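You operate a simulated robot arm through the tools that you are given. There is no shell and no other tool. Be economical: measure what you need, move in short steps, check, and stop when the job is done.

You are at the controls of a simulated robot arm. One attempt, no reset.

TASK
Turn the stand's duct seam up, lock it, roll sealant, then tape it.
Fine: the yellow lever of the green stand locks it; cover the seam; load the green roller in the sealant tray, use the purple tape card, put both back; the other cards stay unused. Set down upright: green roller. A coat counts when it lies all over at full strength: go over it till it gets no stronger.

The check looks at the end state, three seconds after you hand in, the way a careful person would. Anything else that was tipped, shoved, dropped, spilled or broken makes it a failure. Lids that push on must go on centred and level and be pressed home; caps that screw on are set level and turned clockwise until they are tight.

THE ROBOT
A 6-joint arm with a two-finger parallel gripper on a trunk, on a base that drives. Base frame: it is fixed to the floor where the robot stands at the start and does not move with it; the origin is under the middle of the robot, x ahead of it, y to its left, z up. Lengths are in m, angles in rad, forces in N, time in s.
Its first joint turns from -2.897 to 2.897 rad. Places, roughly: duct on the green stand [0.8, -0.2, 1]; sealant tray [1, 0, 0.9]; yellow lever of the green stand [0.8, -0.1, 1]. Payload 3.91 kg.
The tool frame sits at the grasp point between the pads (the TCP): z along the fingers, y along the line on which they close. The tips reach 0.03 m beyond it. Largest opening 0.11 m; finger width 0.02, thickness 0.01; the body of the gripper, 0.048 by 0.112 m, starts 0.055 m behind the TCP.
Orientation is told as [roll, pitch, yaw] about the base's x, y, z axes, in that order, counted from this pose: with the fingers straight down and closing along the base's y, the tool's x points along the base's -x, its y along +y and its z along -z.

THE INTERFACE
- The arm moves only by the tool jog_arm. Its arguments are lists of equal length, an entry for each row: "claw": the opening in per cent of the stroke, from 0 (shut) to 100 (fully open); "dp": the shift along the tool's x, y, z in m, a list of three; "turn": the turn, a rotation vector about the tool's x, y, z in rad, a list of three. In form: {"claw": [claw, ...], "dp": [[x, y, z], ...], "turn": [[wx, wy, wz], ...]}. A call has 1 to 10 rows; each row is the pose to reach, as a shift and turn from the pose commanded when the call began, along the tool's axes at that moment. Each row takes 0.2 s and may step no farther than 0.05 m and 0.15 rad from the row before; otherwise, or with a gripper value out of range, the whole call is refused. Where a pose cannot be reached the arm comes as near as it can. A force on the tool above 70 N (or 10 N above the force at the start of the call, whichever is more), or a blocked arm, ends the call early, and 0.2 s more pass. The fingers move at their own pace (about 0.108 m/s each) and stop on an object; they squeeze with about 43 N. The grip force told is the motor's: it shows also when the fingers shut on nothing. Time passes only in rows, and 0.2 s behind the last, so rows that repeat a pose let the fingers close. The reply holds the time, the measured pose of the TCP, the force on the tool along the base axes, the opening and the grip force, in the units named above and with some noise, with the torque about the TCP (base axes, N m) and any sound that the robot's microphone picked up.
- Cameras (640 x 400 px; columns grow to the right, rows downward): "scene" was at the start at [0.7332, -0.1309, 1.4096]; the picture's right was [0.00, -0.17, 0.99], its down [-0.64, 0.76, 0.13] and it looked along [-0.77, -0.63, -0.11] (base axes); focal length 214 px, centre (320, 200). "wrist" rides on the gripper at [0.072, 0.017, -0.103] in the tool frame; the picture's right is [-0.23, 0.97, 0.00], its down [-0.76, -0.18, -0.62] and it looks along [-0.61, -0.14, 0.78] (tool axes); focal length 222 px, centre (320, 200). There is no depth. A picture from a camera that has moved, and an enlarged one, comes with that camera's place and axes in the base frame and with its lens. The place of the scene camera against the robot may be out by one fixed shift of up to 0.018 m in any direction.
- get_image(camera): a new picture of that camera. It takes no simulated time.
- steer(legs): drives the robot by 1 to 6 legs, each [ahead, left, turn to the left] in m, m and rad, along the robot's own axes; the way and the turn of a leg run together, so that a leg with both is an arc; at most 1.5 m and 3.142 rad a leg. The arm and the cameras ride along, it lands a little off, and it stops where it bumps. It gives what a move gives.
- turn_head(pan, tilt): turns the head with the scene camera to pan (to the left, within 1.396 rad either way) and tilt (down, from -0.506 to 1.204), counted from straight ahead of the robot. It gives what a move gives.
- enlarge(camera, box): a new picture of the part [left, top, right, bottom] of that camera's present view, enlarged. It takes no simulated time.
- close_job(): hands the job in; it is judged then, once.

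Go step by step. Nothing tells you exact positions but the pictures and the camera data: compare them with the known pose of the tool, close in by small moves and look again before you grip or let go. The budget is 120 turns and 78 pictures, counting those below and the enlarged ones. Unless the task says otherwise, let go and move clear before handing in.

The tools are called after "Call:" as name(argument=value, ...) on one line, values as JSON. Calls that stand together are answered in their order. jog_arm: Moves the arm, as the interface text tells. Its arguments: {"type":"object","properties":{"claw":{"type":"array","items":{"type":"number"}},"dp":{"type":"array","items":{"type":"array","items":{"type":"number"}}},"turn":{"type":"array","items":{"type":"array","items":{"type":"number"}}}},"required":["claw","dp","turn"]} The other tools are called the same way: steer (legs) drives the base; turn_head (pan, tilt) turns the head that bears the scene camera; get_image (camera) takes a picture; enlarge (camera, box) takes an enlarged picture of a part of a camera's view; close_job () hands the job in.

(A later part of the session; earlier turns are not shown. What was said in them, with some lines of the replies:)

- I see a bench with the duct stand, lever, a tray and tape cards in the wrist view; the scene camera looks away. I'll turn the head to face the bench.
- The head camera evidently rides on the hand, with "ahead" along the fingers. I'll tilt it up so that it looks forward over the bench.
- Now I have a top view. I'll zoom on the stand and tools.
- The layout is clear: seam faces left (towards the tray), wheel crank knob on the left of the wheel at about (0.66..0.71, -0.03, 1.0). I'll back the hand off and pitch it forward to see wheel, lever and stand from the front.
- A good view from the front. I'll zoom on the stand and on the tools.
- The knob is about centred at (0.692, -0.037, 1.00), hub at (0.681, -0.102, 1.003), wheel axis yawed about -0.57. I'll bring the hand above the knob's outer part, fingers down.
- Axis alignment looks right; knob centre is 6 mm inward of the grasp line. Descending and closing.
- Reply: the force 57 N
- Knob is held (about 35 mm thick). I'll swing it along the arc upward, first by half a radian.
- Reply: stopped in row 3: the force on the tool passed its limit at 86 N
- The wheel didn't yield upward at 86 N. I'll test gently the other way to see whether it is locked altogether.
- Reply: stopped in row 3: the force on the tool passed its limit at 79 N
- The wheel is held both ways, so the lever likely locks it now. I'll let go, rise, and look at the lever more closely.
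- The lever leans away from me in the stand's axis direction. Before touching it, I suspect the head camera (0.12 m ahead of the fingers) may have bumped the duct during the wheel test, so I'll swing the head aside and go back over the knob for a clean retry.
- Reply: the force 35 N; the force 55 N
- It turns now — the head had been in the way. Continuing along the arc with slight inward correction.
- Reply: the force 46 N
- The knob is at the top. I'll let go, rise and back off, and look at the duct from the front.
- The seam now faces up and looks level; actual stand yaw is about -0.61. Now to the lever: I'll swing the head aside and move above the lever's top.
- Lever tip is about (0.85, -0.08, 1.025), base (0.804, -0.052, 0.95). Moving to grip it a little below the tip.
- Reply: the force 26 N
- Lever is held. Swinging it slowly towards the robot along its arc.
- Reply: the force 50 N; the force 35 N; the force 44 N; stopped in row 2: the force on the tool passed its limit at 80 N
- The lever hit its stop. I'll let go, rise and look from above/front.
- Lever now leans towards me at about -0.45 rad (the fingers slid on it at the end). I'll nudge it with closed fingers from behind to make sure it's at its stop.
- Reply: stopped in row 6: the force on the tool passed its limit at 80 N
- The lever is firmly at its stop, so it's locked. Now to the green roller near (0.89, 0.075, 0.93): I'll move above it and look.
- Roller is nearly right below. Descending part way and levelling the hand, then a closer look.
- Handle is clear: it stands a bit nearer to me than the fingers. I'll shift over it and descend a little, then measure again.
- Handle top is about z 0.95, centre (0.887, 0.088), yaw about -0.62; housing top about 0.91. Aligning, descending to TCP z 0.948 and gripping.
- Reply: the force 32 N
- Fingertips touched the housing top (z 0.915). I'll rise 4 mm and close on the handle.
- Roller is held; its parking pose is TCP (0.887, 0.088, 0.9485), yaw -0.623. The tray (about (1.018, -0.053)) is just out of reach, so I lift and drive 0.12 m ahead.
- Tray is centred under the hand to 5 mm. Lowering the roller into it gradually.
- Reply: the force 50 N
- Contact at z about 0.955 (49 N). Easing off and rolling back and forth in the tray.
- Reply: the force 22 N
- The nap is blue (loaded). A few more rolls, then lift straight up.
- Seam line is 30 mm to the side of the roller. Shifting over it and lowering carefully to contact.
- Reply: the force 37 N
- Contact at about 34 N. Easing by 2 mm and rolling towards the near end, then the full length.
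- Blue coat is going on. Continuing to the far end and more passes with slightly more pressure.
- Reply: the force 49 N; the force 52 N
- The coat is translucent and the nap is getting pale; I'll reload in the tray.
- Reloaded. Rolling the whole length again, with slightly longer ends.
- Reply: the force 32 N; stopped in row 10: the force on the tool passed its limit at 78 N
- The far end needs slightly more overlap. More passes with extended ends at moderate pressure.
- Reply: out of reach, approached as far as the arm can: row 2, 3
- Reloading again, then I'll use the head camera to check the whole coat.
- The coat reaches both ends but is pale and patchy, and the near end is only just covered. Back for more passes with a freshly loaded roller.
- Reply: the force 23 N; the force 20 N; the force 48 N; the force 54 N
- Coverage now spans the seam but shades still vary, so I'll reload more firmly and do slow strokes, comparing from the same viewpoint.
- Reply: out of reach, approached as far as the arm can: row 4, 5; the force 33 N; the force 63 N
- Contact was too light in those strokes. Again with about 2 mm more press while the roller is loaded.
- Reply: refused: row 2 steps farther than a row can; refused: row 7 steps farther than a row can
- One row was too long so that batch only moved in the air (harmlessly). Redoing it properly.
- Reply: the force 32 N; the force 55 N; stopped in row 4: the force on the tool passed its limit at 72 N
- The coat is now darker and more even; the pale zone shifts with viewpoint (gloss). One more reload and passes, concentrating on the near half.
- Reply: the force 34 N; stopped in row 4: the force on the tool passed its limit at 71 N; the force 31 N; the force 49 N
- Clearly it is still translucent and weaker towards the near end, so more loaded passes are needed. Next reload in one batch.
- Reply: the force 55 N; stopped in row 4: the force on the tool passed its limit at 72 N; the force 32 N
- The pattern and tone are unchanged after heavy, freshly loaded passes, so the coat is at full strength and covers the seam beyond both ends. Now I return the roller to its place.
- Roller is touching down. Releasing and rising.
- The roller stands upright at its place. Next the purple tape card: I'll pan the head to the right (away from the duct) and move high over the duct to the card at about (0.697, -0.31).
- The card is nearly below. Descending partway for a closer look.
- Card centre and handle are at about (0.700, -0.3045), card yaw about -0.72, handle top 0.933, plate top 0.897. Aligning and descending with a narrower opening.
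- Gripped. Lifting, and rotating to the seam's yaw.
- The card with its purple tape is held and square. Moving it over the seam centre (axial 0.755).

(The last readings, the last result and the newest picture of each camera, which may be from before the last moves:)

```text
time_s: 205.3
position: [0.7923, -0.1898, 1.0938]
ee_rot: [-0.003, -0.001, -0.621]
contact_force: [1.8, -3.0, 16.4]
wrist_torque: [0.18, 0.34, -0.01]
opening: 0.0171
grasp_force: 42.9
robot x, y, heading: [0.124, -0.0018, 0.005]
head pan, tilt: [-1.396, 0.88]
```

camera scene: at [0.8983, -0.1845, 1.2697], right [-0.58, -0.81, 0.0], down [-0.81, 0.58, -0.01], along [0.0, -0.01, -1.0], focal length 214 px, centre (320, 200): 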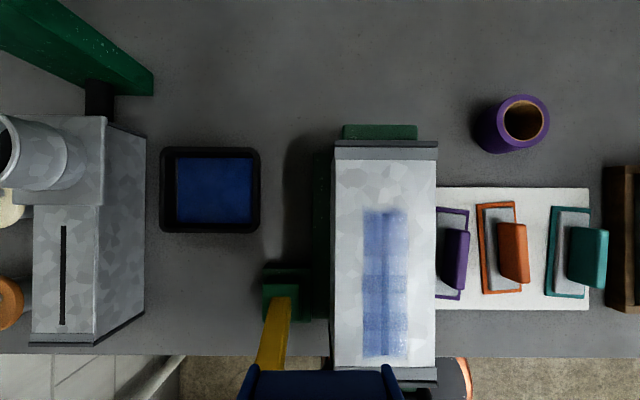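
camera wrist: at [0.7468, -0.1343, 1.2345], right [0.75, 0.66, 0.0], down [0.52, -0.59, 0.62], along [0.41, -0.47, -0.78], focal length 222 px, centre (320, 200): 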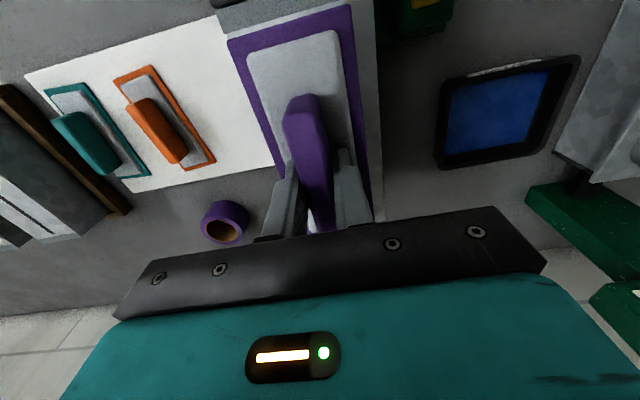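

Contact. Pressing harder and holding.

Call:
jog_arm(claw=[0, 0, 0, 0, 0, 0, 0], dp=[[0, 0, 0.0015], [0, 0, 0.003], [0, 0, 0.0035], [0, 0, 0.0035], [0, 0, 0.0035], [0, 0, 0.0035], [0, 0, 0.0035]], turn=[[0, 0, 0], [0, 0, 0], [0, 0, 0], [0, 0, 0], [0, 0, 0], [0, 0, 0], [0, 0, 0]])

```text
time_s: 206.6
position: [0.7911, -0.1893, 1.093]
ee_rot: [-0.004, -0.007, -0.622]
contact_force: [-0.1, -0.1, 12.4]
wrist_torque: [0.28, 0.26, -0.06]
opening: 0.0173
grasp_force: 43.4
robot x, y, heading: [0.1245, 0.001, 0.001]
head pan, tilt: [-1.396, 0.88]
stopped in row 6: the force on the tool passed its limit at 70 N (the readings are from after the stop); the commanded pose is now the measured one
```

Pressed to 70 N. Lifting straight up and looking at the tape.

Call:
jog_arm(claw=[0, 0, 0, 0, 0, 0, 0], dp=[[0, 0, -0.015], [0, 0, -0.05], [0, 0, -0.08], [0, -0.045, -0.08], [0, -0.09, -0.08], [0, -0.13, -0.08], [0, -0.15, -0.08]], turn=[[0, 0, 0], [0, 0, 0], [0, 0, 0], [0, 0, 0], [0, 0, 0], [0, 0, 0], [0, 0, 0]])

Call:
get_image(camera="wrist")

```text
time_s: 208.2
position: [0.7042, -0.312, 1.1736]
ee_rot: [-0.004, -0.004, -0.62]
contact_force: [0.0, 0.4, 0.1]
wrist_torque: [0.0, 0.03, -0.03]
opening: 0.0174
grasp_force: 42.2
robot x, y, heading: [0.1231, 0.0011, 0.004]
head pan, tilt: [-1.396, 0.88]
```

```text
8 pictures are left
camera wrist: at [0.6535, -0.2553, 1.2763], right [0.75, 0.66, 0.0], down [0.52, -0.58, 0.63], along [0.41, -0.47, -0.78], focal length 222 px, centre (320, 200)
```

wrist: 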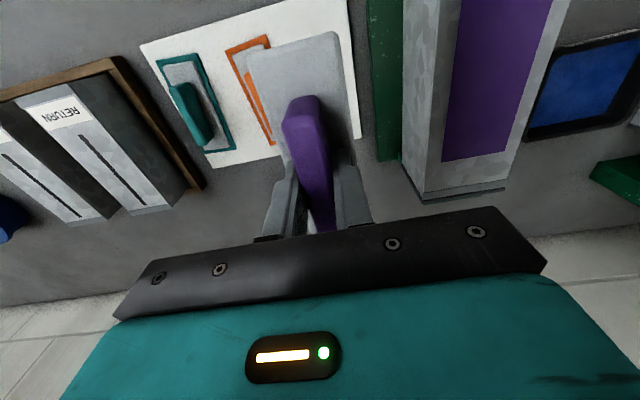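

The tape is on the duct, covering the seam, and the card is bare. Returning the card to its place.

Call:
jog_arm(claw=[0, 0, 0, 0, 0, 0, 0], dp=[[0.005, 0.003, 0.03], [0.0096, 0.003, 0.07], [0.0096, 0.003, 0.115], [0.0096, 0.003, 0.16], [0.0096, 0.003, 0.2], [0.0096, 0.003, 0.225], [0.0096, 0.003, 0.232]], turn=[[0, 0, 0.05], [0, 0, 0.1], [0, 0, 0.1], [0, 0, 0.1], [0, 0, 0.1], [0, 0, 0.1], [0, 0, 0.1]])

Call:
jog_arm(claw=[0, 0, 0, 0], dp=[[0, 0, 0.003], [0, 0, 0.006], [0, 0, 0.008], [0, 0, 0.01]], turn=[[0, 0, 0], [0, 0, 0], [0, 0, 0], [0, 0, 0]])

```text
time_s: 209.8
position: [0.6987, -0.3044, 0.9393]
ee_rot: [-0.003, -0.004, -0.72]
contact_force: [0.6, -1.1, -0.3]
wrist_torque: [0.01, -0.02, 0.0]
opening: 0.0174
grasp_force: 42.8
robot x, y, heading: [0.1202, -0.0001, -0.001]
head pan, tilt: [-1.396, 0.88]
```

```text
time_s: 210.8
position: [0.699, -0.3041, 0.9297]
ee_rot: [-0.004, -0.006, -0.721]
contact_force: [-0.7, -0.7, 12.8]
wrist_torque: [0.52, 0.22, -0.02]
opening: 0.0174
grasp_force: 42.9
robot x, y, heading: [0.1214, -0.0005, 0.002]
head pan, tilt: [-1.396, 0.88]
```

Card touches down (13 N). Releasing and rising.

Call:
jog_arm(claw=[0, 25, 38, 40, 40, 40, 40, 40], dp=[[0, 0, -0.0005], [0, 0, -0.0005], [0, 0, -0.002], [0, 0, -0.02], [0, 0, -0.06], [0, 0, -0.1], [0, 0, -0.145], [0, 0, -0.19]], turn=[[0, 0, 0], [0, 0, 0], [0, 0, 0], [0, 0, 0], [0, 0, 0], [0, 0, 0], [0, 0, 0], [0, 0, 0]])

Call:
jog_arm(claw=[40, 40, 40, 40, 40], dp=[[0.02, 0, -0.04], [0.06, 0, -0.06], [0.1, 0, -0.06], [0.14, 0, -0.06], [0.17, 0.02, -0.06]], turn=[[0, 0, -0.05], [0, 0, -0.1], [0, 0, -0.1], [0, 0, -0.1], [0, 0, -0.1]])

Call:
turn_head(pan=0, tilt=-0.3)

Call:
get_image(camera="scene")

```text
time_s: 212.6
position: [0.7006, -0.3042, 1.1187]
ee_rot: [-0.004, -0.005, -0.72]
contact_force: [-0.1, -1.1, -0.9]
wrist_torque: [-0.01, 0.04, 0.02]
opening: 0.0441
grasp_force: 0.1
robot x, y, heading: [0.1233, 0.0004, 0.004]
head pan, tilt: [-1.396, 0.88]
```

```text
time_s: 213.8
position: [0.5855, -0.1752, 1.1777]
ee_rot: [-0.002, -0.001, -0.621]
contact_force: [1.0, 0.3, 0.1]
wrist_torque: [0.02, 0.02, -0.03]
opening: 0.0439
grasp_force: 0.0
robot x, y, heading: [0.125, -0.0017, 0.002]
head pan, tilt: [-1.396, 0.88]
```

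```text
time_s: 215.3
position: [0.5857, -0.1762, 1.1788]
ee_rot: [-0.004, -0.004, -0.621]
contact_force: [-0.2, -0.2, 0.9]
wrist_torque: [0.03, -0.03, 0.01]
opening: 0.0441
grasp_force: 0.1
robot x, y, heading: [0.1222, 0.0003, 0.003]
head pan, tilt: [0.0, -0.3]
```

```text
7 pictures are left
camera scene: at [0.6988, -0.2577, 1.243], right [-0.58, -0.81, 0.0], down [-0.78, 0.55, -0.3], along [0.24, -0.18, -0.95], focal length 214 px, centre (320, 200)
```

scene: 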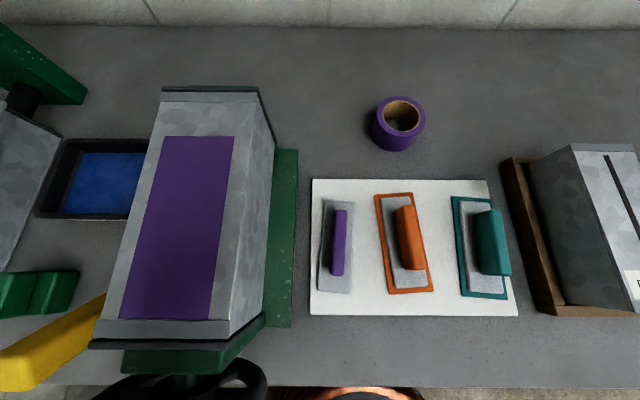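

Tape lies over the whole seam, the duct is seam-up with the lever locked, the roller stands upright, and the purple card is back on the mat. The hand is clear, so I'm handing in.

Call:
close_job()

```text
The job is handed in.
```

I handed the job in. The duct seam is turned up, and the yellow lever is against its stop. The seam is sealed and covered end to end with purple tape. The roller is standing upright in its place, and the purple card is back on its mat.

- **Lock:** I judged it from the lever's hard stop. I did not retry the wheel after locking.
- **Coat strength:** I stopped when further loaded passes changed nothing visible. The coat still showed slight patchy shading, which I took to be gloss and the metal pattern underneath.
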